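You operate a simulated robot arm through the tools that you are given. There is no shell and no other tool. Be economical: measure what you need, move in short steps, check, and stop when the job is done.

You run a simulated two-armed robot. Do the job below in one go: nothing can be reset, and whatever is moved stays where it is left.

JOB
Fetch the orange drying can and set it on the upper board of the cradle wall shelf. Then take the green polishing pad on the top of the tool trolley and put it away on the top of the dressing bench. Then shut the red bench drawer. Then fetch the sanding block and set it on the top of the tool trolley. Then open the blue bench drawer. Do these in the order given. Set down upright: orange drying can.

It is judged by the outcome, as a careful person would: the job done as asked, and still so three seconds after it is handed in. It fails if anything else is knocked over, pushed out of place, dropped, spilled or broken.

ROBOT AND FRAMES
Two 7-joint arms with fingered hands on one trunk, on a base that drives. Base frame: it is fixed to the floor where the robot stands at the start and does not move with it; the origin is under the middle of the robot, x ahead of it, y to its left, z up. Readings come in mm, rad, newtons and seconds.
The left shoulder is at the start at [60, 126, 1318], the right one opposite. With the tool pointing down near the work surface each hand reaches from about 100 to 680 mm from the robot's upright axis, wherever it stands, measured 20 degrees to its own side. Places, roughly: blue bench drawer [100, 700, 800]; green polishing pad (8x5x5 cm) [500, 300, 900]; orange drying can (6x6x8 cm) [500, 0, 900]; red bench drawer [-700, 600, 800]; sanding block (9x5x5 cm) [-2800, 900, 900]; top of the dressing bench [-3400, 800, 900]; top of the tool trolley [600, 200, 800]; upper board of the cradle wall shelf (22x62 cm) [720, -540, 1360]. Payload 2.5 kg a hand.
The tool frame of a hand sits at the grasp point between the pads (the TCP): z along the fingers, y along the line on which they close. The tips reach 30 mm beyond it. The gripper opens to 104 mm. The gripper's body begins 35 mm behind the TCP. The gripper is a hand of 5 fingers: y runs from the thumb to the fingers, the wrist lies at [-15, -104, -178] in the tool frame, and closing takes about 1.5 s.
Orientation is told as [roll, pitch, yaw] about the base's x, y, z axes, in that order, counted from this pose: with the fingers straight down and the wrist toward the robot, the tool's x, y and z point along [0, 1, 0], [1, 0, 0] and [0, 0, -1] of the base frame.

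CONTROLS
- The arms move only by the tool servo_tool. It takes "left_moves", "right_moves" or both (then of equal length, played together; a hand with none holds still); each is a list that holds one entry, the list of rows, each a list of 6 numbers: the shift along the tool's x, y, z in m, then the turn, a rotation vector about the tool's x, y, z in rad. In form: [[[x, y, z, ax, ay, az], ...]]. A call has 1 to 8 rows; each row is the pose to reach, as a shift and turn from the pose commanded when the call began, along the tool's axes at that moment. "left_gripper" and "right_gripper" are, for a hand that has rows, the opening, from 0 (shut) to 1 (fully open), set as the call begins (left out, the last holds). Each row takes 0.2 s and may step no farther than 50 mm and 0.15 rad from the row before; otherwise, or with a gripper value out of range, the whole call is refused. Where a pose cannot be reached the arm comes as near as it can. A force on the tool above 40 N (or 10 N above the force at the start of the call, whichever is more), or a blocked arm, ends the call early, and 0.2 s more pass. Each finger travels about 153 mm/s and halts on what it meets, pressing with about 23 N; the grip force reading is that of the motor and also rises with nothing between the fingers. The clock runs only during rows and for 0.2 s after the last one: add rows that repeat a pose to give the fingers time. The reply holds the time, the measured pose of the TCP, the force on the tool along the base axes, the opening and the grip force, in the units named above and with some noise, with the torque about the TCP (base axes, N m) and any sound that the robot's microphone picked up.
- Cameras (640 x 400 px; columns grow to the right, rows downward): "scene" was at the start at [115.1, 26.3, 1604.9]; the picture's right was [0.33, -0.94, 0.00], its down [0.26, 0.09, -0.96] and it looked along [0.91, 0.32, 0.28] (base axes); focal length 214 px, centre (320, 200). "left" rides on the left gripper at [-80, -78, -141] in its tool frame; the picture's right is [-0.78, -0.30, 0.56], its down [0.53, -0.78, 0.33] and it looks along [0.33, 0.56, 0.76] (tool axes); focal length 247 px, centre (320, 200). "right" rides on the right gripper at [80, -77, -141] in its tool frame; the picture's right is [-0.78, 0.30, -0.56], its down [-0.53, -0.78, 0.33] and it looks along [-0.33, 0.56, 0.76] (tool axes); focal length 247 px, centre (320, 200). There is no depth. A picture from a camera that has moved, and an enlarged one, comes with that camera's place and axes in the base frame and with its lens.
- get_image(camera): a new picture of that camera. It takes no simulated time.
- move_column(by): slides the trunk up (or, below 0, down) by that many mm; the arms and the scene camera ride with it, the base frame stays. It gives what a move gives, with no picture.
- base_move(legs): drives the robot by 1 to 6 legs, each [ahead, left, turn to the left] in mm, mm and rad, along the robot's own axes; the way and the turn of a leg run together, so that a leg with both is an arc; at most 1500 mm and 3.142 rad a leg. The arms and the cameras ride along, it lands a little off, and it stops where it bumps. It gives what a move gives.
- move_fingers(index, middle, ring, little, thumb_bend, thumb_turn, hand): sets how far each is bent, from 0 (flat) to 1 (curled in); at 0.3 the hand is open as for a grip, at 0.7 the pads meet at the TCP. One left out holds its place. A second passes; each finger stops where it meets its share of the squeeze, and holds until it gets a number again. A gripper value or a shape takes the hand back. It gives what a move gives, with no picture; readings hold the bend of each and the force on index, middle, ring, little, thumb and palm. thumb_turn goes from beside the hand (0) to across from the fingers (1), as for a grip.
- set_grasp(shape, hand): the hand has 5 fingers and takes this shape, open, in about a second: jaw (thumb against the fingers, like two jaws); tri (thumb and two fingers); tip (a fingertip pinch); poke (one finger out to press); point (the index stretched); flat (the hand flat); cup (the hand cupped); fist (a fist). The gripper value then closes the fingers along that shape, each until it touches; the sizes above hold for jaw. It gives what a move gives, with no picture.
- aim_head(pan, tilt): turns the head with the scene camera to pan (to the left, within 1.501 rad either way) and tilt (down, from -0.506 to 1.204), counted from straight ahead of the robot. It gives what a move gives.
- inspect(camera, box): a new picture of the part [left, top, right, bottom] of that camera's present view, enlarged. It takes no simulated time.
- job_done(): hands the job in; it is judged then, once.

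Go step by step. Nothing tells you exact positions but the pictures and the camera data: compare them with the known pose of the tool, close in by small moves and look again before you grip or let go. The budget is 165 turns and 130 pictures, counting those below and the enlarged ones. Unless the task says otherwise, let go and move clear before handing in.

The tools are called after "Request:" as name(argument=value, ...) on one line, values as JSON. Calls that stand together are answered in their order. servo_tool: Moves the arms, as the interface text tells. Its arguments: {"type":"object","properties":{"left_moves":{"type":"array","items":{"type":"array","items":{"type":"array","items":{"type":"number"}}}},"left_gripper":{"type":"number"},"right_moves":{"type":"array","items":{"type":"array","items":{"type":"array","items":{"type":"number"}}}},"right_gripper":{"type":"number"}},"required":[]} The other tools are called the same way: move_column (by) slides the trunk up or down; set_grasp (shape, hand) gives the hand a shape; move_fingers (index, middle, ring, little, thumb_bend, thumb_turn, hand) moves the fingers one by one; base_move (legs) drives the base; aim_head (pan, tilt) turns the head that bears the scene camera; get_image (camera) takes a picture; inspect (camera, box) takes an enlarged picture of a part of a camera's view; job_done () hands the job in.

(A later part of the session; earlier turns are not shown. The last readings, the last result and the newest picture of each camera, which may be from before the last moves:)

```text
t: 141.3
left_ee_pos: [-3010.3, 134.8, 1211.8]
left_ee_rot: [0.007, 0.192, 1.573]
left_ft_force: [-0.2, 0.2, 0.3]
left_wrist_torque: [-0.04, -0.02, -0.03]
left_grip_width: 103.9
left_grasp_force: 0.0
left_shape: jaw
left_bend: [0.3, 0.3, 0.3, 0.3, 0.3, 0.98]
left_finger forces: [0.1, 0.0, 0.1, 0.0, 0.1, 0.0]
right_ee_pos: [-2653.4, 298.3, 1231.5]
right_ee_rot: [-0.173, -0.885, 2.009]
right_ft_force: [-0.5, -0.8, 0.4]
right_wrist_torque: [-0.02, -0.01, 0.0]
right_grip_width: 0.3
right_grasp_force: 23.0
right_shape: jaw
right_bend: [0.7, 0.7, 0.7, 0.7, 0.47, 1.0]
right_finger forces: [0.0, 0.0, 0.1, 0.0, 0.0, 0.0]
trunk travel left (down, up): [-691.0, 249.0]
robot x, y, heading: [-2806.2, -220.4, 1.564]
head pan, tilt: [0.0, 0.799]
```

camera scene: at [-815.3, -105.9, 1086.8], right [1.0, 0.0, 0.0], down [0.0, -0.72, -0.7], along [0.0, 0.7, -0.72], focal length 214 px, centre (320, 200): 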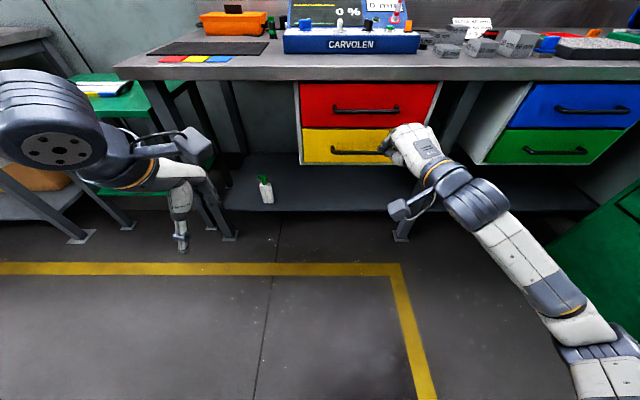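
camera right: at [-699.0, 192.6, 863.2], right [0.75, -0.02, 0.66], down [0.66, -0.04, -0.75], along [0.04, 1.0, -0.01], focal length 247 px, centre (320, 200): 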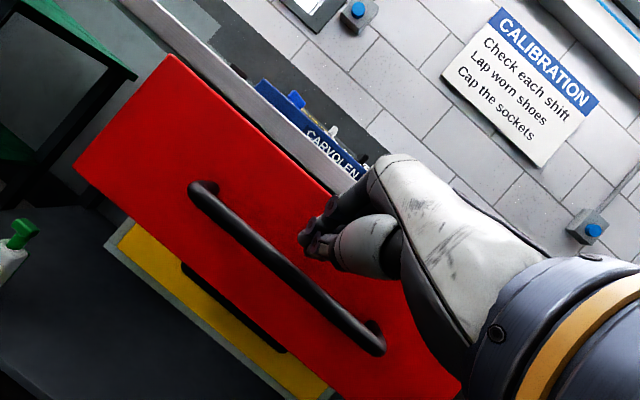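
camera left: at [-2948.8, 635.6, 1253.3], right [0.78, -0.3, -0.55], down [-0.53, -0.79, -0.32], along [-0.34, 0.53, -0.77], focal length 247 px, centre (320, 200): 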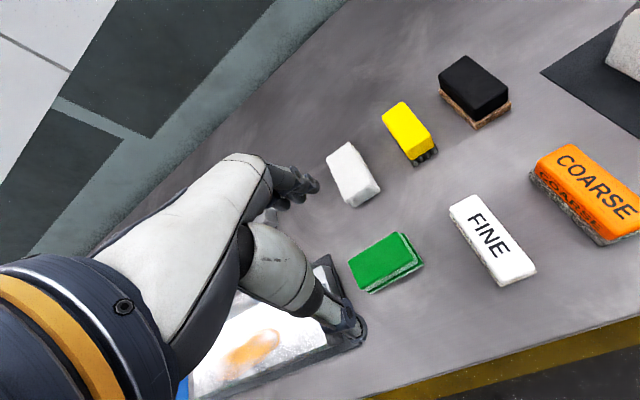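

I'm back at the dressing bench. I'll raise the right hand out of the way and move the left hand forward, levelled, ready to yaw for the block.

Request:
servo_tool(left_moves=[[[-0.024, 0.024, -0.005, -0.03, 0, 0], [-0.048, 0.048, -0.009, -0.06, 0, 0], [-0.072, 0.071, -0.014, -0.09, 0, 0], [-0.096, 0.095, -0.018, -0.12, 0, 0], [-0.12, 0.118, -0.023, -0.15, 0, 0], [-0.144, 0.142, -0.0275, -0.188, 0, 0]]], right_moves=[[[0, 0.019, -0.04, 0.1, 0, 0], [0, 0.038, -0.08, 0.2, 0, 0], [0, 0.057, -0.12, 0.3, 0, 0], [0, 0.076, -0.16, 0.4, 0, 0], [0, 0.095, -0.2, 0.5, 0, 0], [0, 0.115, -0.24, 0.6, 0, 0]]])

Request:
servo_tool(left_moves=[[[0, 0, 0, 0, 0, 0.14], [0, 0, 0, 0, 0, 0.28], [0, 0, 0, 0, 0, 0.42], [0, 0, 0, 0, 0, 0.56], [0, 0, 0, 0, 0, 0.7], [0, 0, 0, 0, 0, 0.84]]])

Request:
servo_tool(left_moves=[[[0, 0, 0, 0, 0, 0.14], [0, 0, 0, 0, 0, 0.28], [0, 0, 0, 0, 0, 0.42], [0, 0, 0, 0, 0, 0.56], [0, 0, 0, 0, 0, 0.7], [0, 0, 0, 0, 0, 0.73]]])

Request:
aim_head(pan=0.0, tilt=0.8)

Request:
get_image(camera="scene")

```text
t: 142.7
left_ee_pos: [-2873.6, 278.2, 1210.5]
left_ee_rot: [0.004, 0.003, 1.572]
left_ft_force: [-0.5, 0.5, -0.7]
left_wrist_torque: [0.0, 0.0, -0.01]
left_grip_width: 103.6
left_grasp_force: 0.0
left_shape: jaw
left_bend: [0.3, 0.3, 0.3, 0.3, 0.3, 0.98]
left_finger forces: [0.0, 0.0, 0.0, 0.0, 0.0, 0.0]
left hand out of reach, approached as far as the arm can: row 6
right_ee_pos: [-2646.7, 181.9, 1470.9]
right_ee_rot: [-0.116, -0.286, 1.907]
right_ft_force: [-1.0, 0.0, 0.2]
right_wrist_torque: [0.01, -0.02, 0.0]
right_grip_width: 0.0
right_grasp_force: 23.5
right_shape: jaw
right_bend: [0.7, 0.7, 0.7, 0.7, 0.47, 1.0]
right_finger forces: [0.0, 0.1, 0.0, 0.0, 0.0, 0.0]
trunk travel left (down, up): [-691.0, 249.0]
robot x, y, heading: [-2805.7, -224.5, 1.566]
head pan, tilt: [0.0, 0.799]
```

```text
t: 144.1
left_ee_pos: [-2872.6, 277.1, 1211.3]
left_ee_rot: [0.002, 0.007, 0.729]
left_ft_force: [0.2, -0.4, -0.2]
left_wrist_torque: [0.03, 0.02, 0.03]
left_grip_width: 104.0
left_grasp_force: 0.1
left_shape: jaw
left_bend: [0.3, 0.3, 0.3, 0.3, 0.3, 0.98]
left_finger forces: [0.0, 0.0, 0.0, 0.0, 0.0, 0.0]
right_ee_pos: [-2645.0, 182.0, 1471.3]
right_ee_rot: [-0.111, -0.29, 1.907]
right_ft_force: [1.1, -0.4, -0.3]
right_wrist_torque: [0.0, -0.01, 0.02]
right_grip_width: 0.0
right_grasp_force: 23.1
right_shape: jaw
right_bend: [0.7, 0.7, 0.7, 0.7, 0.47, 1.0]
right_finger forces: [0.0, 0.0, 0.0, 0.1, 0.1, 0.0]
trunk travel left (down, up): [-691.0, 249.0]
robot x, y, heading: [-2804.3, -220.9, 1.569]
head pan, tilt: [0.0, 0.799]
```

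```text
t: 145.5
left_ee_pos: [-2879.5, 263.3, 1211.1]
left_ee_rot: [-0.002, 0.006, -0.001]
left_ft_force: [1.3, 0.0, 0.1]
left_wrist_torque: [-0.03, 0.0, 0.02]
left_grip_width: 103.8
left_grasp_force: 0.0
left_shape: jaw
left_bend: [0.3, 0.3, 0.3, 0.3, 0.3, 0.98]
left_finger forces: [0.0, 0.0, 0.0, 0.0, 0.0, 0.1]
left hand out of reach, approached as far as the arm can: row 5, 6
right_ee_pos: [-2645.0, 182.5, 1470.8]
right_ee_rot: [-0.115, -0.292, 1.907]
right_ft_force: [0.7, 0.3, -0.1]
right_wrist_torque: [-0.01, 0.04, -0.02]
right_grip_width: 0.0
right_grasp_force: 23.4
right_shape: jaw
right_bend: [0.7, 0.7, 0.7, 0.7, 0.47, 1.0]
right_finger forces: [0.0, 0.0, 0.0, 0.1, 0.0, 0.0]
trunk travel left (down, up): [-691.0, 249.0]
robot x, y, heading: [-2804.0, -226.1, 1.565]
head pan, tilt: [0.0, 0.799]
```

```text
t: 146.1
left_ee_pos: [-2879.9, 264.4, 1211.1]
left_ee_rot: [-0.001, 0.005, 0.002]
left_ft_force: [-0.4, 0.3, 0.5]
left_wrist_torque: [0.03, 0.03, -0.01]
left_grip_width: 103.7
left_grasp_force: 0.2
left_shape: jaw
left_bend: [0.3, 0.3, 0.3, 0.3, 0.3, 0.98]
left_finger forces: [0.1, 0.1, 0.1, 0.0, 0.0, 0.1]
right_ee_pos: [-2645.4, 182.1, 1472.7]
right_ee_rot: [-0.114, -0.291, 1.907]
right_ft_force: [0.7, -0.3, -0.1]
right_wrist_torque: [-0.02, 0.0, -0.01]
right_grip_width: 0.0
right_grasp_force: 22.9
right_shape: jaw
right_bend: [0.7, 0.7, 0.7, 0.7, 0.47, 1.0]
right_finger forces: [0.0, 0.0, 0.0, 0.0, 0.0, 0.0]
trunk travel left (down, up): [-691.0, 249.0]
robot x, y, heading: [-2802.7, -226.2, 1.567]
head pan, tilt: [0.0, 0.799]
```

```text
66 pictures are left
camera scene: at [-2803.6, -102.2, 1486.8], right [1.0, 0.0, 0.0], down [0.0, -0.72, -0.7], along [0.0, 0.7, -0.72], focal length 214 px, centre (320, 200)
```

scene: 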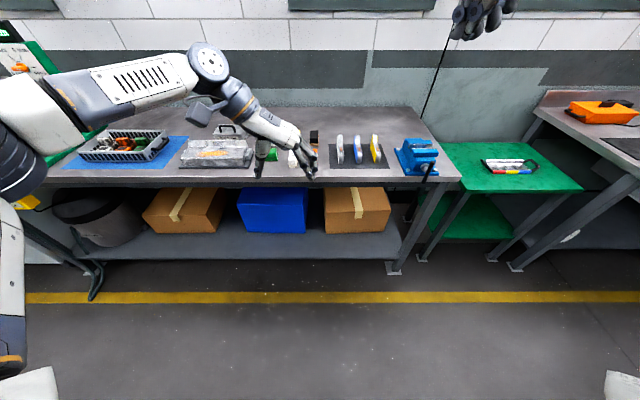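

The hand is yawed 90° for gripping across the block's narrow side. I'll drive forward until the hand is near above it.

Request:
base_move(legs=[[500, -42, 0]])

Request:
servo_tool(left_moves=[[[0.03, 0, 0, 0, 0, 0], [0.06, 0, 0, 0, 0, 0], [0.09, 0, 0, 0, 0, 0], [0.12, 0, 0, 0, 0, 0]]])

Request:
get_image(camera="left")

Request:
get_image(camera="scene")

```text
t: 149.1
left_ee_pos: [-2838.0, 764.1, 1211.9]
left_ee_rot: [-0.002, 0.003, 0.003]
left_ft_force: [-0.5, -0.1, 0.5]
left_wrist_torque: [0.0, 0.0, -0.01]
left_grip_width: 103.7
left_grasp_force: 0.1
left_shape: jaw
left_bend: [0.3, 0.3, 0.3, 0.3, 0.3, 0.98]
left_finger forces: [0.0, 0.0, 0.0, 0.0, 0.0, 0.0]
right_ee_pos: [-2603.6, 684.6, 1470.4]
right_ee_rot: [-0.114, -0.29, 1.908]
right_ft_force: [1.0, 0.9, 0.0]
right_wrist_torque: [0.0, 0.06, 0.0]
right_grip_width: 0.0
right_grasp_force: 23.4
right_shape: jaw
right_bend: [0.7, 0.7, 0.7, 0.7, 0.47, 1.0]
right_finger forces: [0.0, 0.0, 0.0, 0.0, 0.0, 0.1]
trunk travel left (down, up): [-691.0, 249.0]
robot x, y, heading: [-2761.4, 279.2, 1.573]
head pan, tilt: [0.0, 0.799]
```

```text
t: 150.1
left_ee_pos: [-2876.6, 785.5, 1209.7]
left_ee_rot: [-0.001, 0.003, 0.003]
left_ft_force: [0.6, 0.3, -0.4]
left_wrist_torque: [0.03, 0.02, 0.02]
left_grip_width: 103.6
left_grasp_force: 0.0
left_shape: jaw
left_bend: [0.3, 0.3, 0.3, 0.3, 0.3, 0.98]
left_finger forces: [0.0, 0.0, 0.1, 0.1, 0.0, 0.1]
left hand out of reach, approached as far as the arm can: row 1, 2, 3, 4
right_ee_pos: [-2603.7, 684.1, 1471.7]
right_ee_rot: [-0.114, -0.291, 1.909]
right_ft_force: [0.1, -0.8, -1.0]
right_wrist_torque: [-0.02, 0.01, 0.01]
right_grip_width: 0.0
right_grasp_force: 22.9
right_shape: jaw
right_bend: [0.7, 0.7, 0.7, 0.7, 0.47, 1.0]
right_finger forces: [0.0, 0.0, 0.0, 0.0, 0.0, 0.0]
trunk travel left (down, up): [-691.0, 249.0]
robot x, y, heading: [-2759.8, 282.5, 1.573]
head pan, tilt: [0.0, 0.799]
```

```text
65 pictures are left
camera left: at [-2953.5, 704.8, 1352.0], right [-0.3, -0.78, -0.55], down [-0.78, 0.53, -0.33], along [0.55, 0.34, -0.76], focal length 247 px, centre (320, 200)
```

left: 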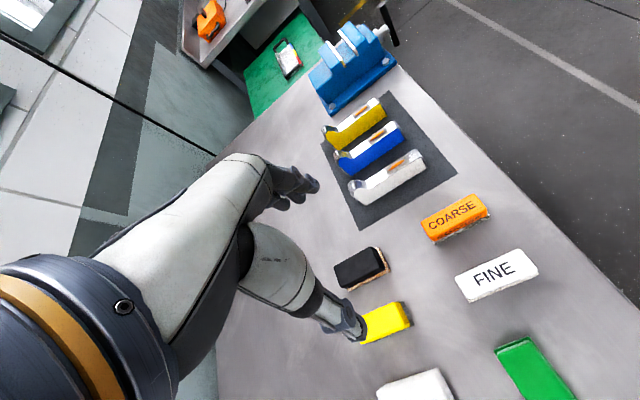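

```text
64 pictures are left
camera scene: at [-2761.3, 399.3, 1486.8], right [1.0, 0.0, 0.0], down [0.0, -0.72, -0.7], along [0.0, 0.7, -0.72], focal length 214 px, centre (320, 200)
```

scene: 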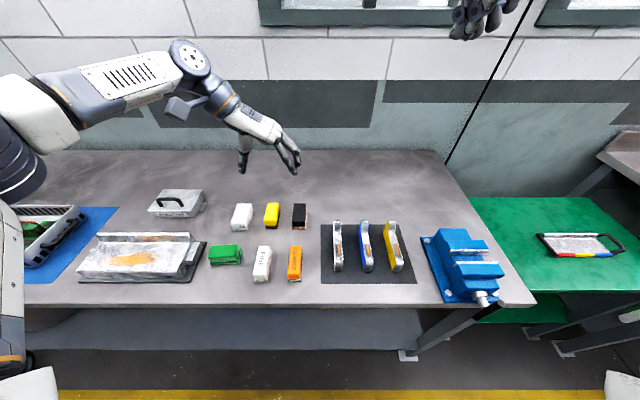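

The block's top centre is about [-2830, 860]. I'll move the base so the hand is above it, then lower the trunk with the hand partly open.

Request:
base_move(legs=[[75, -46, 0]])

Request:
servo_tool(left_moves=[[[0, 0, 0, 0, 0, 0], [0, 0, 0, 0, 0, 0], [0, 0, 0, 0, 0, 0]]], left_gripper=0.78)

Request:
move_column(by=-165)

Request:
get_image(camera="left")

Request:
get_image(camera="scene")

```text
t: 151.2
left_ee_pos: [-2831.1, 860.1, 1208.8]
left_ee_rot: [0.0, 0.005, 0.004]
left_ft_force: [0.4, 0.5, -0.4]
left_wrist_torque: [-0.01, -0.03, -0.01]
left_grip_width: 103.9
left_grasp_force: 0.0
left_shape: jaw
left_bend: [0.3, 0.3, 0.3, 0.3, 0.3, 0.98]
left_finger forces: [0.0, 0.0, 0.0, 0.1, 0.0, 0.1]
right_ee_pos: [-2557.5, 757.2, 1470.4]
right_ee_rot: [-0.112, -0.291, 1.909]
right_ft_force: [-0.1, -0.4, -0.9]
right_wrist_torque: [-0.01, -0.01, 0.02]
right_grip_width: 0.0
right_grasp_force: 23.0
right_shape: jaw
right_bend: [0.7, 0.7, 0.7, 0.7, 0.47, 1.0]
right_finger forces: [0.1, 0.1, 0.0, 0.1, 0.1, 0.0]
trunk travel left (down, up): [-691.0, 249.0]
robot x, y, heading: [-2718.8, 350.1, 1.573]
head pan, tilt: [0.0, 0.799]
```

```text
t: 152.0
left_ee_pos: [-2832.0, 858.9, 1210.5]
left_ee_rot: [0.001, 0.005, 0.004]
left_ft_force: [0.0, 0.3, -0.1]
left_wrist_torque: [0.0, 0.0, 0.01]
left_grip_width: 81.6
left_grasp_force: 0.2
left_shape: jaw
left_bend: [0.27, 0.35, 0.32, 0.33, 0.51, 0.99]
left_finger forces: [0.0, 0.0, 0.0, 0.0, 0.0, 0.1]
right_ee_pos: [-2557.5, 756.3, 1471.6]
right_ee_rot: [-0.115, -0.292, 1.91]
right_ft_force: [0.7, -0.5, 0.2]
right_wrist_torque: [0.03, -0.02, 0.02]
right_grip_width: 0.0
right_grasp_force: 22.8
right_shape: jaw
right_bend: [0.7, 0.7, 0.7, 0.7, 0.47, 1.0]
right_finger forces: [0.0, 0.0, 0.1, 0.0, 0.1, 0.1]
trunk travel left (down, up): [-691.0, 249.0]
robot x, y, heading: [-2715.8, 351.2, 1.568]
head pan, tilt: [0.0, 0.799]
```

```text
t: 153.9
left_ee_pos: [-2830.4, 858.0, 1044.5]
left_ee_rot: [-0.001, 0.003, 0.004]
left_ft_force: [-0.4, -0.4, 0.3]
left_wrist_torque: [0.03, 0.02, -0.01]
left_grip_width: 81.5
left_grasp_force: 0.0
left_shape: jaw
left_bend: [0.27, 0.35, 0.32, 0.33, 0.51, 0.99]
left_finger forces: [0.0, 0.0, 0.0, 0.1, 0.1, 0.0]
right_ee_pos: [-2557.5, 756.2, 1307.5]
right_ee_rot: [-0.114, -0.292, 1.909]
right_ft_force: [-0.3, -0.1, 0.9]
right_wrist_torque: [-0.02, -0.01, -0.01]
right_grip_width: 0.1
right_grasp_force: 22.8
right_shape: jaw
right_bend: [0.7, 0.7, 0.7, 0.7, 0.47, 1.0]
right_finger forces: [0.1, 0.0, 0.0, 0.0, 0.1, 0.0]
trunk travel left (down, up): [-526.0, 414.0]
robot x, y, heading: [-2721.3, 354.3, 1.567]
head pan, tilt: [0.0, 0.799]
```

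```text
63 pictures are left
camera left: at [-2907.4, 778.4, 1187.2], right [-0.3, -0.78, -0.56], down [-0.78, 0.53, -0.33], along [0.55, 0.34, -0.76], focal length 247 px, centre (320, 200)
```

left: 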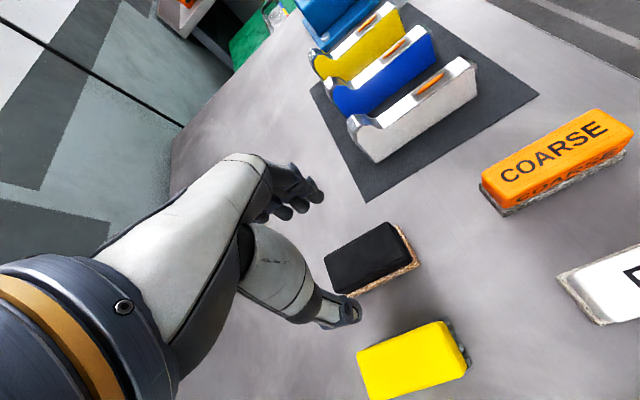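

```text
62 pictures are left
camera scene: at [-2715.5, 472.9, 1321.8], right [1.0, 0.0, 0.0], down [0.0, -0.72, -0.7], along [0.0, 0.7, -0.72], focal length 214 px, centre (320, 200)
```

scene: 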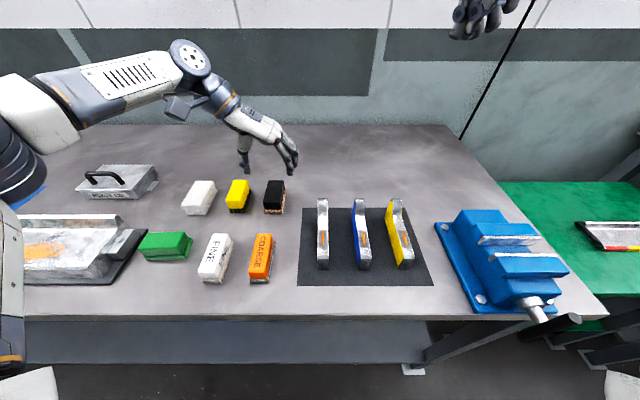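

Alignment is good (block centre ≈[-2832, 858], TCP matches). I'll lower to grip height.

Request:
move_column(by=-80)

Request:
get_image(camera="left")

Request:
inspect(camera="scene", box=[160, 60, 340, 200])

```text
t: 155.0
left_ee_pos: [-2830.7, 858.3, 965.2]
left_ee_rot: [0.0, 0.005, 0.003]
left_ft_force: [-0.3, -0.5, 0.0]
left_wrist_torque: [-0.02, 0.0, -0.01]
left_grip_width: 81.4
left_grasp_force: 0.1
left_shape: jaw
left_bend: [0.27, 0.35, 0.32, 0.33, 0.51, 0.99]
left_finger forces: [0.0, 0.1, 0.1, 0.0, 0.1, 0.0]
right_ee_pos: [-2557.5, 757.0, 1227.0]
right_ee_rot: [-0.116, -0.29, 1.91]
right_ft_force: [0.3, -1.2, 0.1]
right_wrist_torque: [0.0, 0.02, 0.01]
right_grip_width: 0.0
right_grasp_force: 23.1
right_shape: jaw
right_bend: [0.7, 0.7, 0.7, 0.7, 0.47, 1.0]
right_finger forces: [0.1, 0.0, 0.0, 0.0, 0.1, 0.0]
trunk travel left (down, up): [-446.0, 494.0]
robot x, y, heading: [-2717.5, 356.8, 1.565]
head pan, tilt: [0.0, 0.799]
```

```text
61 pictures are left
camera left: at [-2907.4, 778.4, 1107.2], right [-0.3, -0.78, -0.56], down [-0.78, 0.53, -0.33], along [0.55, 0.34, -0.76], focal length 247 px, centre (320, 200)
```

left: 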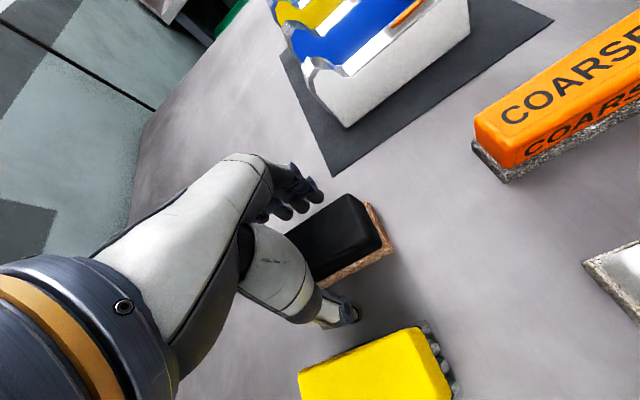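

```text
2.86 times, centred on (250, 130) of scene
camera zoom: at [-2715.5, 472.8, 1241.8], right [1.0, 0.0, 0.0], down [0.0, -0.72, -0.7], along [0.0, 0.7, -0.72], focal length 613 px, centre (520, 400)
```

zoom: 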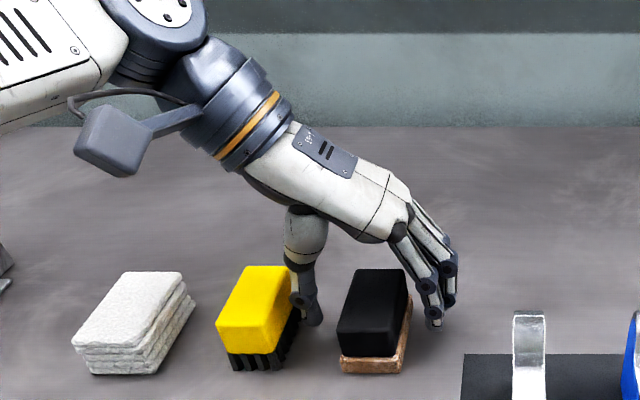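

The thumb is in the gap but near the yellow brush, so I'll narrow slightly, shift 4 mm away, and go down the last 11 mm.

Request:
servo_tool(left_moves=[[[0, 0.004, 0, 0, 0, 0], [0, 0.004, 0.006, 0, 0, 0], [0, 0.004, 0.011, 0, 0, 0]]], left_gripper=0.68)

Request:
servo_tool(left_moves=[[[0, 0, 0, 0, 0, 0], [0, 0, 0, 0, 0, 0], [0, 0, 0, 0, 0, 0], [0, 0, 0, 0, 0, 0], [0, 0, 0, 0, 0, 0], [0, 0, 0, 0, 0, 0]]], left_gripper=0)

Request:
inspect(camera="scene", box=[160, 60, 340, 200])

```text
t: 155.8
left_ee_pos: [-2826.2, 859.3, 953.5]
left_ee_rot: [0.002, 0.003, 0.005]
left_ft_force: [0.2, -0.6, 0.1]
left_wrist_torque: [-0.01, -0.01, 0.0]
left_grip_width: 71.2
left_grasp_force: 0.1
left_shape: jaw
left_bend: [0.27, 0.38, 0.34, 0.35, 0.59, 0.99]
left_finger forces: [0.0, 0.0, 0.1, 0.0, 0.0, 0.1]
right_ee_pos: [-2557.0, 758.1, 1225.4]
right_ee_rot: [-0.117, -0.29, 1.908]
right_ft_force: [-0.2, -0.6, 0.1]
right_wrist_torque: [0.0, -0.03, -0.04]
right_grip_width: 0.2
right_grasp_force: 23.1
right_shape: jaw
right_bend: [0.7, 0.7, 0.7, 0.7, 0.47, 1.0]
right_finger forces: [0.0, 0.1, 0.1, 0.0, 0.0, 0.0]
trunk travel left (down, up): [-446.0, 494.0]
robot x, y, heading: [-2716.7, 355.1, 1.572]
head pan, tilt: [0.0, 0.799]
```

```text
t: 157.2
left_ee_pos: [-2827.2, 856.4, 953.0]
left_ee_rot: [0.005, 0.005, 0.004]
left_ft_force: [0.4, -0.4, 0.1]
left_wrist_torque: [0.03, -0.05, 0.01]
left_grip_width: 39.9
left_grasp_force: 23.2
left_shape: jaw
left_bend: [0.74, 0.51, 0.49, 0.51, 0.73, 1.0]
left_finger forces: [11.5, 5.7, 2.5, 0.8, 20.7, 0.0]
right_ee_pos: [-2557.6, 758.3, 1225.9]
right_ee_rot: [-0.116, -0.29, 1.91]
right_ft_force: [-0.1, -0.5, -0.2]
right_wrist_torque: [-0.02, 0.01, 0.02]
right_grip_width: 0.0
right_grasp_force: 22.8
right_shape: jaw
right_bend: [0.7, 0.7, 0.7, 0.7, 0.47, 1.0]
right_finger forces: [0.0, 0.0, 0.1, 0.1, 0.0, 0.1]
trunk travel left (down, up): [-446.0, 494.0]
robot x, y, heading: [-2715.4, 350.3, 1.57]
head pan, tilt: [0.0, 0.799]
```

```text
2.86 times, centred on (250, 130) of scene
camera zoom: at [-2715.5, 473.0, 1241.7], right [1.0, 0.0, 0.0], down [0.0, -0.72, -0.7], along [0.0, 0.7, -0.72], focal length 613 px, centre (520, 400)
```

zoom: 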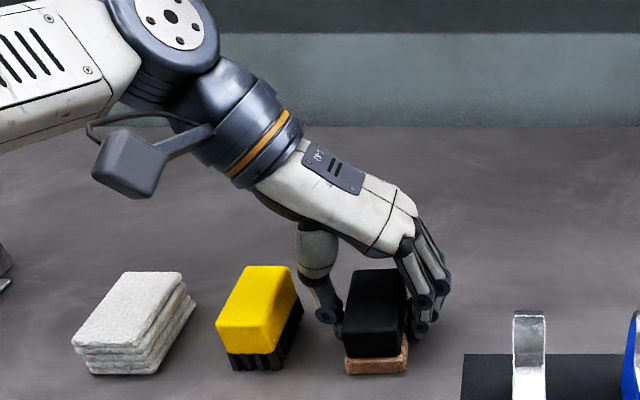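

Gripped without touching neighbours; I'll lift with the trunk and check.

Request:
move_column(by=200)

Request:
get_image(camera="left")

Request:
get_image(camera="scene")

```text
t: 159.4
left_ee_pos: [-2826.3, 857.9, 1152.9]
left_ee_rot: [0.002, 0.004, 0.006]
left_ft_force: [-0.1, 0.5, -0.8]
left_wrist_torque: [0.02, -0.05, 0.01]
left_grip_width: 40.0
left_grasp_force: 23.5
left_shape: jaw
left_bend: [0.74, 0.51, 0.49, 0.51, 0.73, 1.0]
left_finger forces: [11.5, 5.8, 2.6, 0.9, 20.7, 0.0]
right_ee_pos: [-2558.0, 757.5, 1426.1]
right_ee_rot: [-0.115, -0.292, 1.91]
right_ft_force: [0.8, 0.3, 0.6]
right_wrist_torque: [-0.03, 0.0, -0.01]
right_grip_width: 0.0
right_grasp_force: 22.9
right_shape: jaw
right_bend: [0.7, 0.7, 0.7, 0.7, 0.47, 1.0]
right_finger forces: [0.0, 0.0, 0.0, 0.1, 0.1, 0.1]
trunk travel left (down, up): [-646.0, 294.0]
robot x, y, heading: [-2716.1, 350.2, 1.573]
head pan, tilt: [0.0, 0.799]
```

```text
58 pictures are left
camera left: at [-2903.9, 777.4, 1295.8], right [-0.29, -0.78, -0.56], down [-0.78, 0.53, -0.33], along [0.55, 0.34, -0.76], focal length 247 px, centre (320, 200)
```

left: 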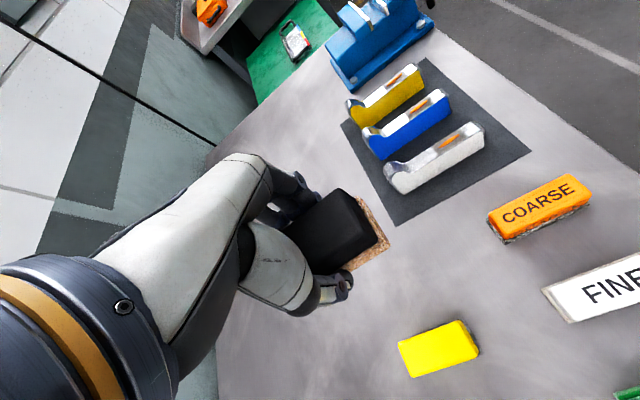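

```text
57 pictures are left
camera scene: at [-2715.5, 473.1, 1441.7], right [1.0, 0.0, 0.0], down [0.0, -0.72, -0.7], along [0.0, 0.7, -0.72], focal length 214 px, centre (320, 200)
```

scene: 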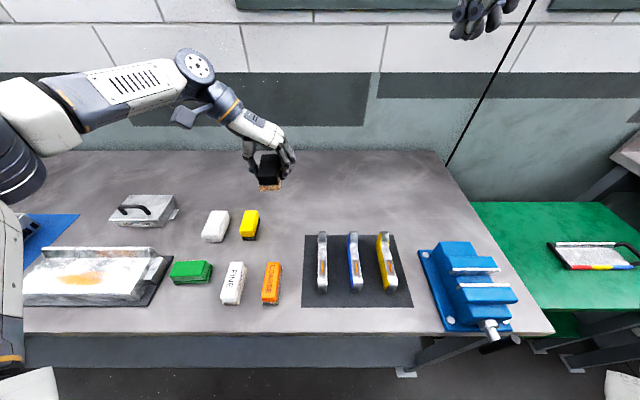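

The sanding block is held and the neighbours are undisturbed. I'll return to the trolley.

Request:
base_move(legs=[[-600, 0, 0], [0, -1200, 0], [0, -1200, 0], [0, 0, -1.57]])

Request:
aim_head(pan=0.0, tilt=0.7)

Request:
get_image(camera="scene")

```text
t: 178.0
left_ee_pos: [193.1, -129.1, 1153.4]
left_ee_rot: [0.002, 0.007, -1.555]
left_ft_force: [-0.9, 0.6, -0.9]
left_wrist_torque: [-0.02, 0.01, 0.01]
left_grip_width: 39.6
left_grasp_force: 23.4
left_shape: jaw
left_bend: [0.74, 0.51, 0.5, 0.51, 0.73, 1.0]
left_finger forces: [11.7, 5.7, 2.7, 0.7, 20.7, 0.0]
right_ee_pos: [95.5, -398.0, 1426.5]
right_ee_rot: [-0.115, -0.292, 0.347]
right_ft_force: [0.5, 0.0, 0.8]
right_wrist_torque: [-0.02, -0.01, 0.0]
right_grip_width: 0.0
right_grasp_force: 22.8
right_shape: jaw
right_bend: [0.7, 0.7, 0.7, 0.7, 0.47, 1.0]
right_finger forces: [0.1, 0.1, 0.0, 0.1, 0.1, 0.0]
trunk travel left (down, up): [-646.0, 294.0]
robot x, y, heading: [-312.2, -245.0, 0.005]
head pan, tilt: [0.0, 0.799]
```

```text
t: 178.7
left_ee_pos: [193.8, -128.8, 1154.1]
left_ee_rot: [0.002, 0.003, -1.555]
left_ft_force: [0.7, 1.1, -0.7]
left_wrist_torque: [-0.01, -0.01, -0.05]
left_grip_width: 39.4
left_grasp_force: 23.0
left_shape: jaw
left_bend: [0.74, 0.51, 0.5, 0.51, 0.73, 1.0]
left_finger forces: [11.6, 5.6, 2.6, 0.8, 20.8, 0.0]
right_ee_pos: [95.9, -398.7, 1426.8]
right_ee_rot: [-0.115, -0.29, 0.347]
right_ft_force: [0.3, 1.0, 0.5]
right_wrist_torque: [0.04, 0.02, -0.04]
right_grip_width: 0.0
right_grasp_force: 23.1
right_shape: jaw
right_bend: [0.7, 0.7, 0.7, 0.7, 0.47, 1.0]
right_finger forces: [0.0, 0.0, 0.1, 0.0, 0.0, 0.0]
trunk travel left (down, up): [-646.0, 294.0]
robot x, y, heading: [-310.2, -243.7, 0.011]
head pan, tilt: [0.0, 0.7]
```

```text
56 pictures are left
camera scene: at [-185.6, -244.1, 1450.0], right [0.01, -1.0, 0.0], down [-0.64, -0.01, -0.76], along [0.76, 0.01, -0.64], focal length 214 px, centre (320, 200)
```

scene: 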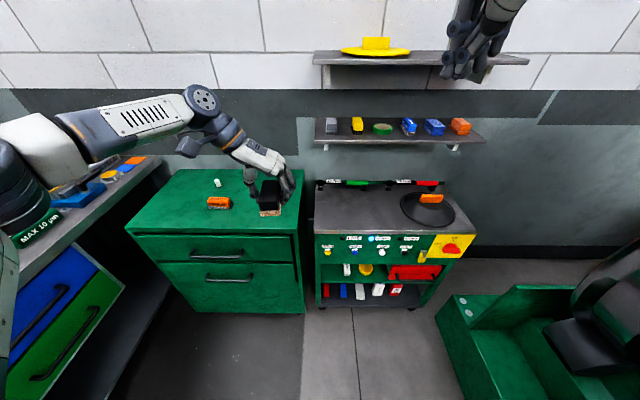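

The trolley's right part (where the can stood) is free. I'll drive so the block is over about [490, 20].

Request:
base_move(legs=[[296, 147, -0.008]])

Request:
move_column(by=-200)

Request:
get_image(camera="left")

Request:
get_image(camera="scene")

```text
t: 180.9
left_ee_pos: [487.8, 11.3, 1152.9]
left_ee_rot: [0.001, 0.003, -1.567]
left_ft_force: [-0.5, -0.1, -1.0]
left_wrist_torque: [-0.05, -0.03, 0.0]
left_grip_width: 39.7
left_grasp_force: 22.7
left_shape: jaw
left_bend: [0.74, 0.51, 0.5, 0.51, 0.73, 1.0]
left_finger forces: [11.8, 5.8, 2.6, 0.6, 20.7, 0.1]
right_ee_pos: [387.0, -257.6, 1427.1]
right_ee_rot: [-0.114, -0.289, 0.335]
right_ft_force: [0.0, -0.1, 0.1]
right_wrist_torque: [-0.01, -0.01, 0.03]
right_grip_width: 0.0
right_grasp_force: 22.8
right_shape: jaw
right_bend: [0.7, 0.7, 0.7, 0.7, 0.47, 1.0]
right_finger forces: [0.0, 0.0, 0.0, 0.1, 0.0, 0.1]
trunk travel left (down, up): [-646.0, 294.0]
robot x, y, heading: [-18.9, -100.1, -0.007]
head pan, tilt: [0.0, 0.7]
```

```text
t: 183.0
left_ee_pos: [487.4, 10.9, 953.4]
left_ee_rot: [0.002, 0.005, -1.566]
left_ft_force: [0.0, 1.2, -1.2]
left_wrist_torque: [0.0, 0.04, 0.0]
left_grip_width: 39.7
left_grasp_force: 23.2
left_shape: jaw
left_bend: [0.74, 0.51, 0.5, 0.51, 0.73, 1.0]
left_finger forces: [11.7, 5.6, 2.7, 0.6, 20.7, 0.0]
right_ee_pos: [386.9, -257.2, 1227.1]
right_ee_rot: [-0.115, -0.292, 0.335]
right_ft_force: [-0.4, 0.3, -0.2]
right_wrist_torque: [-0.01, -0.01, 0.0]
right_grip_width: 0.1
right_grasp_force: 22.8
right_shape: jaw
right_bend: [0.7, 0.7, 0.7, 0.7, 0.47, 1.0]
right_finger forces: [0.0, 0.0, 0.1, 0.0, 0.0, 0.0]
trunk travel left (down, up): [-446.0, 494.0]
robot x, y, heading: [-17.0, -98.6, -0.002]
head pan, tilt: [0.0, 0.7]
```

```text
55 pictures are left
camera left: at [407.0, 88.5, 1096.0], right [-0.78, 0.3, -0.56], down [0.53, 0.78, -0.33], along [0.34, -0.55, -0.76], focal length 247 px, centre (320, 200)
```

left: 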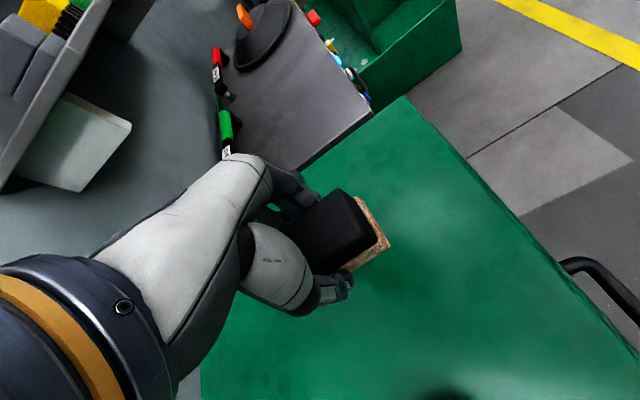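

```text
54 pictures are left
camera scene: at [107.7, -99.2, 1250.0], right [0.0, -1.0, 0.0], down [-0.64, 0.0, -0.76], along [0.76, 0.0, -0.64], focal length 214 px, centre (320, 200)
```

scene: 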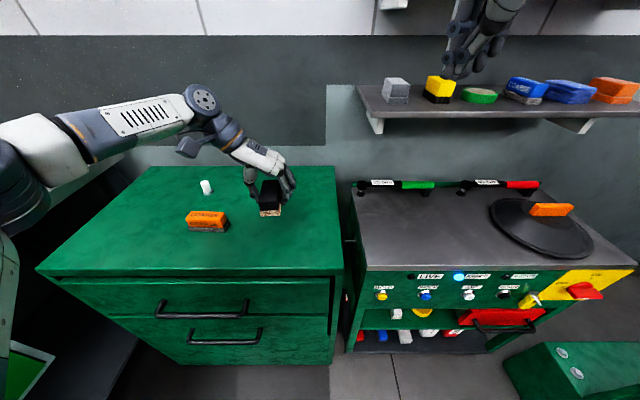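

Request:
move_column(by=-60)

Request:
servo_tool(left_moves=[[[0, 0, 0.003, 0, 0, 0], [0, 0, 0.006, 0, 0, 0], [0, 0, 0.008, 0, 0, 0]]])

Request:
inspect(camera="scene", box=[180, 80, 360, 240])

```text
t: 184.0
left_ee_pos: [488.7, 11.2, 892.8]
left_ee_rot: [0.002, 0.004, -1.568]
left_ft_force: [0.2, -0.5, -0.5]
left_wrist_torque: [-0.04, -0.01, -0.02]
left_grip_width: 39.7
left_grasp_force: 22.3
left_shape: jaw
left_bend: [0.74, 0.51, 0.5, 0.51, 0.73, 1.0]
left_finger forces: [11.7, 5.7, 2.6, 0.7, 20.8, 0.0]
right_ee_pos: [385.4, -257.3, 1165.9]
right_ee_rot: [-0.115, -0.29, 0.335]
right_ft_force: [-0.2, 0.3, -0.5]
right_wrist_torque: [-0.01, 0.02, 0.02]
right_grip_width: 0.0
right_grasp_force: 22.9
right_shape: jaw
right_bend: [0.7, 0.7, 0.7, 0.7, 0.47, 1.0]
right_finger forces: [0.1, 0.0, 0.0, 0.1, 0.1, 0.0]
trunk travel left (down, up): [-386.0, 554.0]
robot x, y, heading: [-17.9, -96.0, -0.005]
head pan, tilt: [0.0, 0.7]
```

```text
t: 184.8
left_ee_pos: [489.3, 10.8, 885.8]
left_ee_rot: [0.001, 0.007, -1.567]
left_ft_force: [-0.9, 0.7, -0.9]
left_wrist_torque: [0.03, -0.02, 0.01]
left_grip_width: 39.7
left_grasp_force: 23.0
left_shape: jaw
left_bend: [0.74, 0.51, 0.5, 0.51, 0.73, 1.0]
left_finger forces: [11.7, 5.7, 2.7, 0.7, 20.8, 0.0]
right_ee_pos: [386.3, -256.5, 1165.9]
right_ee_rot: [-0.116, -0.293, 0.335]
right_ft_force: [-0.1, -0.1, -1.1]
right_wrist_torque: [-0.03, -0.03, 0.02]
right_grip_width: 0.2
right_grasp_force: 22.9
right_shape: jaw
right_bend: [0.7, 0.7, 0.7, 0.7, 0.47, 1.0]
right_finger forces: [0.0, 0.0, 0.1, 0.0, 0.0, 0.0]
trunk travel left (down, up): [-386.0, 554.0]
robot x, y, heading: [-17.8, -102.2, -0.004]
head pan, tilt: [0.0, 0.7]
```

```text
2.50 times, centred on (270, 160) of scene
camera zoom: at [107.8, -99.2, 1190.0], right [0.0, -1.0, 0.0], down [-0.64, 0.0, -0.76], along [0.76, 0.0, -0.64], focal length 536 px, centre (445, 300)
```

zoom: 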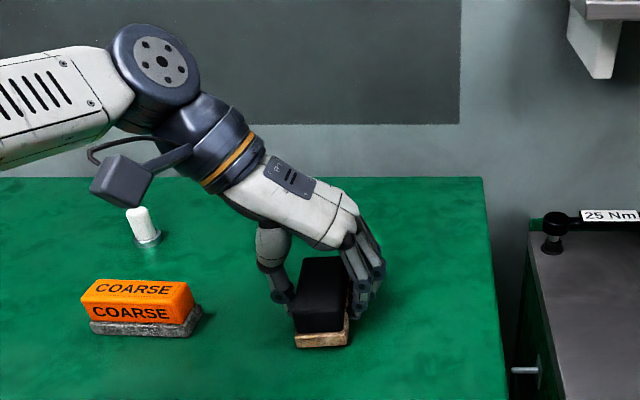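

Request:
servo_tool(left_moves=[[[0, 0, 0.002, 0, 0, 0], [0, 0, 0.003, 0, 0, 0], [0, 0, 0.004, 0, 0, 0]]])

```text
t: 185.6
left_ee_pos: [487.9, 11.5, 882.7]
left_ee_rot: [0.005, 0.005, -1.567]
left_ft_force: [0.6, 1.4, 4.4]
left_wrist_torque: [0.04, 0.0, -0.01]
left_grip_width: 39.9
left_grasp_force: 22.8
left_shape: jaw
left_bend: [0.74, 0.51, 0.5, 0.51, 0.73, 1.0]
left_finger forces: [11.8, 5.6, 2.6, 0.7, 21.6, 0.0]
right_ee_pos: [386.7, -257.5, 1165.6]
right_ee_rot: [-0.116, -0.291, 0.335]
right_ft_force: [0.0, -0.5, -0.4]
right_wrist_torque: [-0.03, 0.0, -0.01]
right_grip_width: 0.1
right_grasp_force: 23.0
right_shape: jaw
right_bend: [0.7, 0.7, 0.7, 0.7, 0.47, 1.0]
right_finger forces: [0.1, 0.1, 0.0, 0.1, 0.0, 0.0]
trunk travel left (down, up): [-386.0, 554.0]
robot x, y, heading: [-15.7, -95.7, -0.004]
head pan, tilt: [0.0, 0.7]
```

Contact; I'll release and lift away.

Request:
servo_tool(left_moves=[[[0, 0, 0, 0, 0, 0], [0, 0, 0, 0, 0, 0], [0, 0, 0, 0, 0, 0], [0, 0, 0, 0, 0, 0]]], left_gripper=0.75)

Request:
move_column(by=200)

Request:
get_image(camera="scene")

Request:
get_image(camera="left")

```text
t: 186.6
left_ee_pos: [487.1, 10.9, 882.0]
left_ee_rot: [0.002, 0.004, -1.566]
left_ft_force: [-0.5, -0.6, -0.4]
left_wrist_torque: [0.01, -0.02, -0.01]
left_grip_width: 77.5
left_grasp_force: 0.1
left_shape: jaw
left_bend: [0.27, 0.36, 0.33, 0.34, 0.54, 0.99]
left_finger forces: [0.1, 0.1, 0.1, 0.0, 0.1, 0.0]
right_ee_pos: [386.9, -257.5, 1166.3]
right_ee_rot: [-0.116, -0.291, 0.335]
right_ft_force: [-0.5, 0.3, 0.1]
right_wrist_torque: [-0.02, 0.0, 0.01]
right_grip_width: 0.0
right_grasp_force: 22.6
right_shape: jaw
right_bend: [0.7, 0.7, 0.7, 0.7, 0.47, 1.0]
right_finger forces: [0.1, 0.0, 0.0, 0.0, 0.1, 0.1]
trunk travel left (down, up): [-386.0, 554.0]
robot x, y, heading: [-19.3, -97.8, -0.005]
head pan, tilt: [0.0, 0.7]
```

```text
t: 188.8
left_ee_pos: [487.2, 11.2, 1082.3]
left_ee_rot: [0.005, 0.003, -1.567]
left_ft_force: [0.7, -1.1, -0.7]
left_wrist_torque: [0.0, 0.0, 0.0]
left_grip_width: 77.4
left_grasp_force: 0.0
left_shape: jaw
left_bend: [0.27, 0.36, 0.33, 0.34, 0.54, 0.99]
left_finger forces: [0.0, 0.0, 0.0, 0.0, 0.0, 0.0]
right_ee_pos: [386.4, -257.8, 1365.6]
right_ee_rot: [-0.115, -0.291, 0.335]
right_ft_force: [-1.1, -0.8, 0.4]
right_wrist_torque: [0.0, 0.01, 0.04]
right_grip_width: 0.0
right_grasp_force: 23.0
right_shape: jaw
right_bend: [0.7, 0.7, 0.7, 0.7, 0.47, 1.0]
right_finger forces: [0.0, 0.0, 0.0, 0.1, 0.0, 0.1]
trunk travel left (down, up): [-586.0, 354.0]
robot x, y, heading: [-14.7, -98.2, -0.007]
head pan, tilt: [0.0, 0.7]
```

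```text
52 pictures are left
camera scene: at [107.8, -99.2, 1390.0], right [0.0, -1.0, 0.0], down [-0.64, 0.0, -0.76], along [0.76, 0.0, -0.64], focal length 214 px, centre (320, 200)
```

scene: 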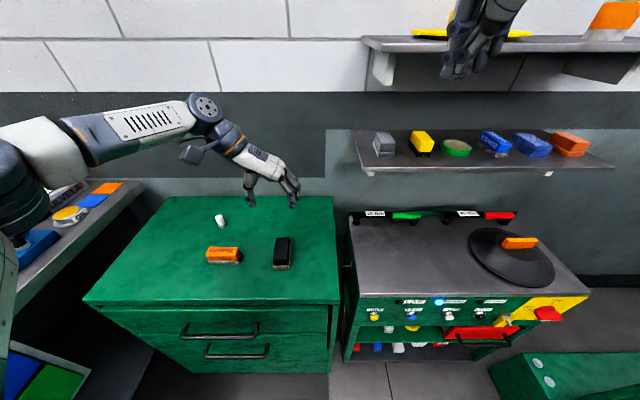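

```text
51 pictures are left
camera left: at [406.6, 88.5, 1224.1], right [-0.78, 0.3, -0.56], down [0.53, 0.78, -0.33], along [0.34, -0.55, -0.76], focal length 247 px, centre (320, 200)
```

left: 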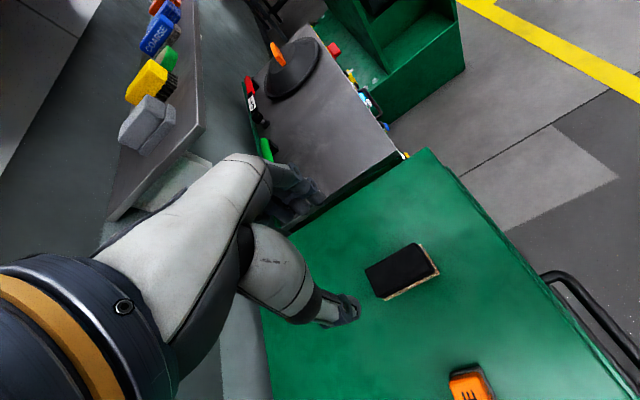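

The sanding block is on the trolley. Last is the blue drawer: I'll fold the left hand up and back, back away, and turn toward the bench.

Request:
servo_tool(left_moves=[[[-0.013, -0.01, -0.04, 0, 0, 0], [-0.026, -0.02, -0.08, 0, 0, 0], [-0.04, -0.03, -0.12, 0, 0, -0.14], [-0.053, -0.04, -0.15, 0, 0, -0.28], [-0.066, -0.05, -0.18, 0, 0, -0.42], [-0.08, -0.06, -0.21, 0, 0, -0.56], [-0.09, -0.07, -0.235, 0, 0, -0.7], [-0.1, -0.08, -0.25, 0, 0, -0.84]]])

Request:
base_move(legs=[[-350, 0, 0], [0, 0, 1.275]])

Request:
aim_head(pan=-0.3, tilt=0.7)

Request:
get_image(camera="scene")

```text
t: 190.6
left_ee_pos: [385.7, 88.7, 1332.1]
left_ee_rot: [0.006, -0.001, -0.726]
left_ft_force: [0.0, -0.1, 0.5]
left_wrist_torque: [-0.05, 0.0, -0.01]
left_grip_width: 77.7
left_grasp_force: 0.0
left_shape: jaw
left_bend: [0.27, 0.36, 0.33, 0.34, 0.54, 0.99]
left_finger forces: [0.0, 0.1, 0.0, 0.1, 0.1, 0.1]
right_ee_pos: [386.3, -257.6, 1366.9]
right_ee_rot: [-0.115, -0.294, 0.335]
right_ft_force: [0.0, 0.4, 0.0]
right_wrist_torque: [0.03, 0.01, -0.01]
right_grip_width: 0.1
right_grasp_force: 23.0
right_shape: jaw
right_bend: [0.7, 0.7, 0.7, 0.7, 0.47, 1.0]
right_finger forces: [0.0, 0.0, 0.1, 0.0, 0.1, 0.0]
trunk travel left (down, up): [-586.0, 354.0]
robot x, y, heading: [-13.2, -97.6, -0.013]
head pan, tilt: [0.0, 0.7]
```

```text
t: 196.1
left_ee_pos: [-432.4, 343.5, 1333.0]
left_ee_rot: [0.005, -0.001, 0.551]
left_ft_force: [0.4, -0.4, 0.3]
left_wrist_torque: [0.03, -0.01, -0.02]
left_grip_width: 77.7
left_grasp_force: 0.1
left_shape: jaw
left_bend: [0.27, 0.36, 0.33, 0.34, 0.54, 0.99]
left_finger forces: [0.0, 0.1, 0.0, 0.0, 0.0, 0.0]
right_ee_pos: [-100.4, 244.0, 1366.3]
right_ee_rot: [-0.114, -0.291, 1.614]
right_ft_force: [-1.7, -1.0, 0.2]
right_wrist_torque: [0.0, 0.0, 0.04]
right_grip_width: 0.3
right_grasp_force: 22.8
right_shape: jaw
right_bend: [0.7, 0.7, 0.7, 0.7, 0.47, 1.0]
right_finger forces: [0.1, 0.1, 0.1, 0.1, 0.1, 0.0]
trunk travel left (down, up): [-586.0, 354.0]
robot x, y, heading: [-368.6, -94.5, 1.274]
head pan, tilt: [0.0, 0.7]
```

```text
t: 196.8
left_ee_pos: [-433.1, 344.1, 1332.1]
left_ee_rot: [0.004, 0.0, 0.551]
left_ft_force: [0.3, 0.2, -0.2]
left_wrist_torque: [0.0, -0.01, -0.03]
left_grip_width: 77.7
left_grasp_force: 0.0
left_shape: jaw
left_bend: [0.27, 0.36, 0.33, 0.34, 0.54, 0.99]
left_finger forces: [0.0, 0.1, 0.1, 0.0, 0.1, 0.0]
right_ee_pos: [-100.8, 243.4, 1367.0]
right_ee_rot: [-0.116, -0.293, 1.613]
right_ft_force: [-0.5, 0.3, 0.9]
right_wrist_torque: [0.01, 0.0, -0.01]
right_grip_width: 0.0
right_grasp_force: 23.3
right_shape: jaw
right_bend: [0.7, 0.7, 0.7, 0.7, 0.47, 1.0]
right_finger forces: [0.0, 0.0, 0.0, 0.0, 0.0, 0.0]
trunk travel left (down, up): [-586.0, 354.0]
robot x, y, heading: [-368.3, -97.0, 1.276]
head pan, tilt: [-0.3, 0.7]
```

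```text
50 pictures are left
camera scene: at [-309.9, 11.3, 1390.0], right [0.83, -0.56, 0.0], down [-0.36, -0.53, -0.76], along [0.43, 0.63, -0.64], focal length 214 px, centre (320, 200)
```

scene: 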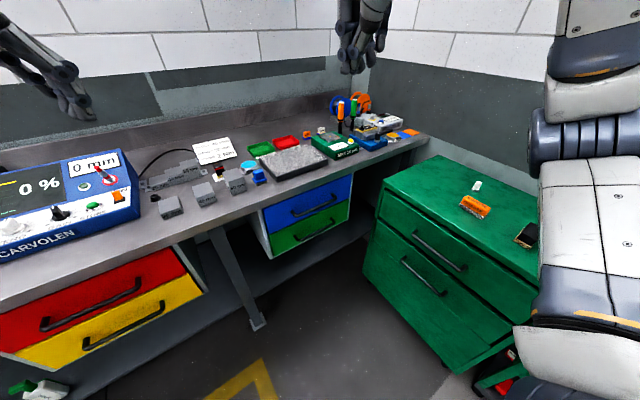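

The blue drawer panel is x -162..253, y≈590, with the handle centre near [45, 560, 815]. I'll tilt the right hand forward again here.

Request:
servo_tool(right_moves=[[[0, 0.008, 0.044, -0.1, 0, 0], [0, 0.016, 0.088, -0.2, 0, 0], [0, 0.023, 0.132, -0.3, 0, 0], [0, 0.031, 0.176, -0.4, 0, 0], [0, 0.039, 0.22, -0.5, 0, 0], [0, 0.046, 0.264, -0.6, 0, 0]]], right_gripper=0.6)

```text
t: 198.2
left_ee_pos: [-432.7, 345.5, 1332.0]
left_ee_rot: [0.005, -0.001, 0.549]
left_ft_force: [0.5, 0.1, -0.4]
left_wrist_torque: [0.01, -0.02, -0.04]
left_grip_width: 77.8
left_grasp_force: 0.0
left_shape: jaw
left_bend: [0.27, 0.36, 0.33, 0.34, 0.54, 0.99]
left_finger forces: [0.1, 0.1, 0.1, 0.1, 0.1, 0.0]
right_ee_pos: [-76.2, 366.3, 1127.9]
right_ee_rot: [-0.178, -0.888, 1.719]
right_ft_force: [0.8, -0.4, -0.5]
right_wrist_torque: [0.01, 0.03, -0.01]
right_grip_width: 62.4
right_grasp_force: 0.1
right_shape: jaw
right_bend: [0.29, 0.41, 0.37, 0.44, 0.65, 1.0]
right_finger forces: [0.0, 0.0, 0.0, 0.0, 0.0, 0.0]
trunk travel left (down, up): [-586.0, 354.0]
robot x, y, heading: [-371.4, -98.2, 1.27]
head pan, tilt: [-0.3, 0.7]
```

The hand is tilted and aligned with the handle. I'll move closer and lower the trunk.

Request:
base_move(legs=[[103, -84, 0]])

Request:
move_column(by=-270)

Request:
get_image(camera="right")

Request:
get_image(camera="scene")

```text
t: 199.6
left_ee_pos: [-321.8, 418.6, 1332.8]
left_ee_rot: [0.005, 0.001, 0.551]
left_ft_force: [0.4, 0.2, -0.1]
left_wrist_torque: [-0.02, 0.02, 0.0]
left_grip_width: 77.9
left_grasp_force: 0.1
left_shape: jaw
left_bend: [0.27, 0.36, 0.33, 0.34, 0.54, 0.99]
left_finger forces: [0.0, 0.1, 0.0, 0.0, 0.0, 0.0]
right_ee_pos: [34.9, 439.3, 1128.3]
right_ee_rot: [-0.173, -0.887, 1.714]
right_ft_force: [-0.4, -0.4, -0.3]
right_wrist_torque: [0.02, 0.02, 0.02]
right_grip_width: 62.3
right_grasp_force: 0.1
right_shape: jaw
right_bend: [0.29, 0.41, 0.37, 0.44, 0.65, 1.0]
right_finger forces: [0.0, 0.0, 0.0, 0.0, 0.1, 0.0]
trunk travel left (down, up): [-586.0, 354.0]
robot x, y, heading: [-261.1, -24.0, 1.273]
head pan, tilt: [-0.3, 0.7]
```

```text
t: 202.3
left_ee_pos: [-321.7, 418.4, 1063.0]
left_ee_rot: [0.007, 0.0, 0.551]
left_ft_force: [0.4, -0.8, -0.1]
left_wrist_torque: [0.0, 0.01, 0.01]
left_grip_width: 77.4
left_grasp_force: 0.0
left_shape: jaw
left_bend: [0.27, 0.36, 0.33, 0.34, 0.54, 0.99]
left_finger forces: [0.0, 0.0, 0.1, 0.0, 0.1, 0.0]
right_ee_pos: [34.5, 439.6, 859.1]
right_ee_rot: [-0.174, -0.887, 1.717]
right_ft_force: [-0.2, 0.0, 0.4]
right_wrist_torque: [0.0, 0.02, -0.02]
right_grip_width: 62.3
right_grasp_force: 0.1
right_shape: jaw
right_bend: [0.29, 0.41, 0.37, 0.44, 0.65, 1.0]
right_finger forces: [0.0, 0.0, 0.0, 0.0, 0.0, 0.0]
trunk travel left (down, up): [-316.0, 624.0]
robot x, y, heading: [-258.9, -24.7, 1.277]
head pan, tilt: [-0.3, 0.7]
```

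```text
49 pictures are left
camera right: at [-47.9, 279.9, 878.7], right [0.71, -0.24, 0.66], down [0.62, -0.22, -0.75], along [0.33, 0.94, -0.01], focal length 247 px, centre (320, 200)
```

right: 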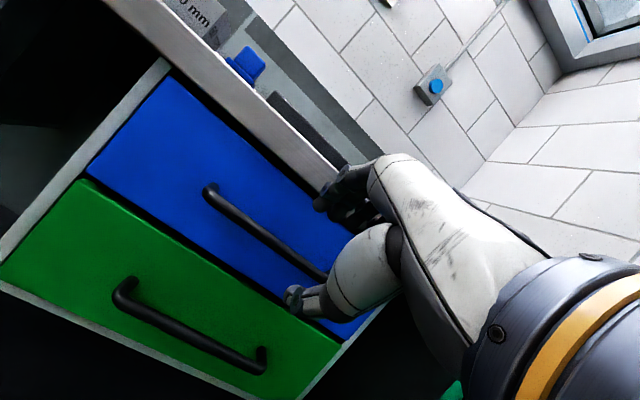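

```text
48 pictures are left
camera scene: at [-200.0, 86.0, 1120.0], right [0.83, -0.56, 0.0], down [-0.36, -0.53, -0.76], along [0.43, 0.63, -0.64], focal length 214 px, centre (320, 200)
```

scene: 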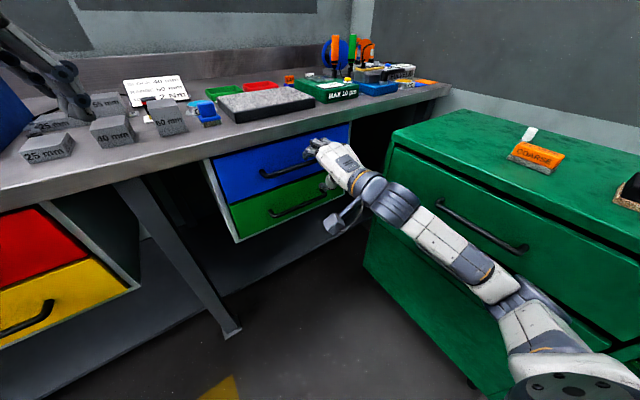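

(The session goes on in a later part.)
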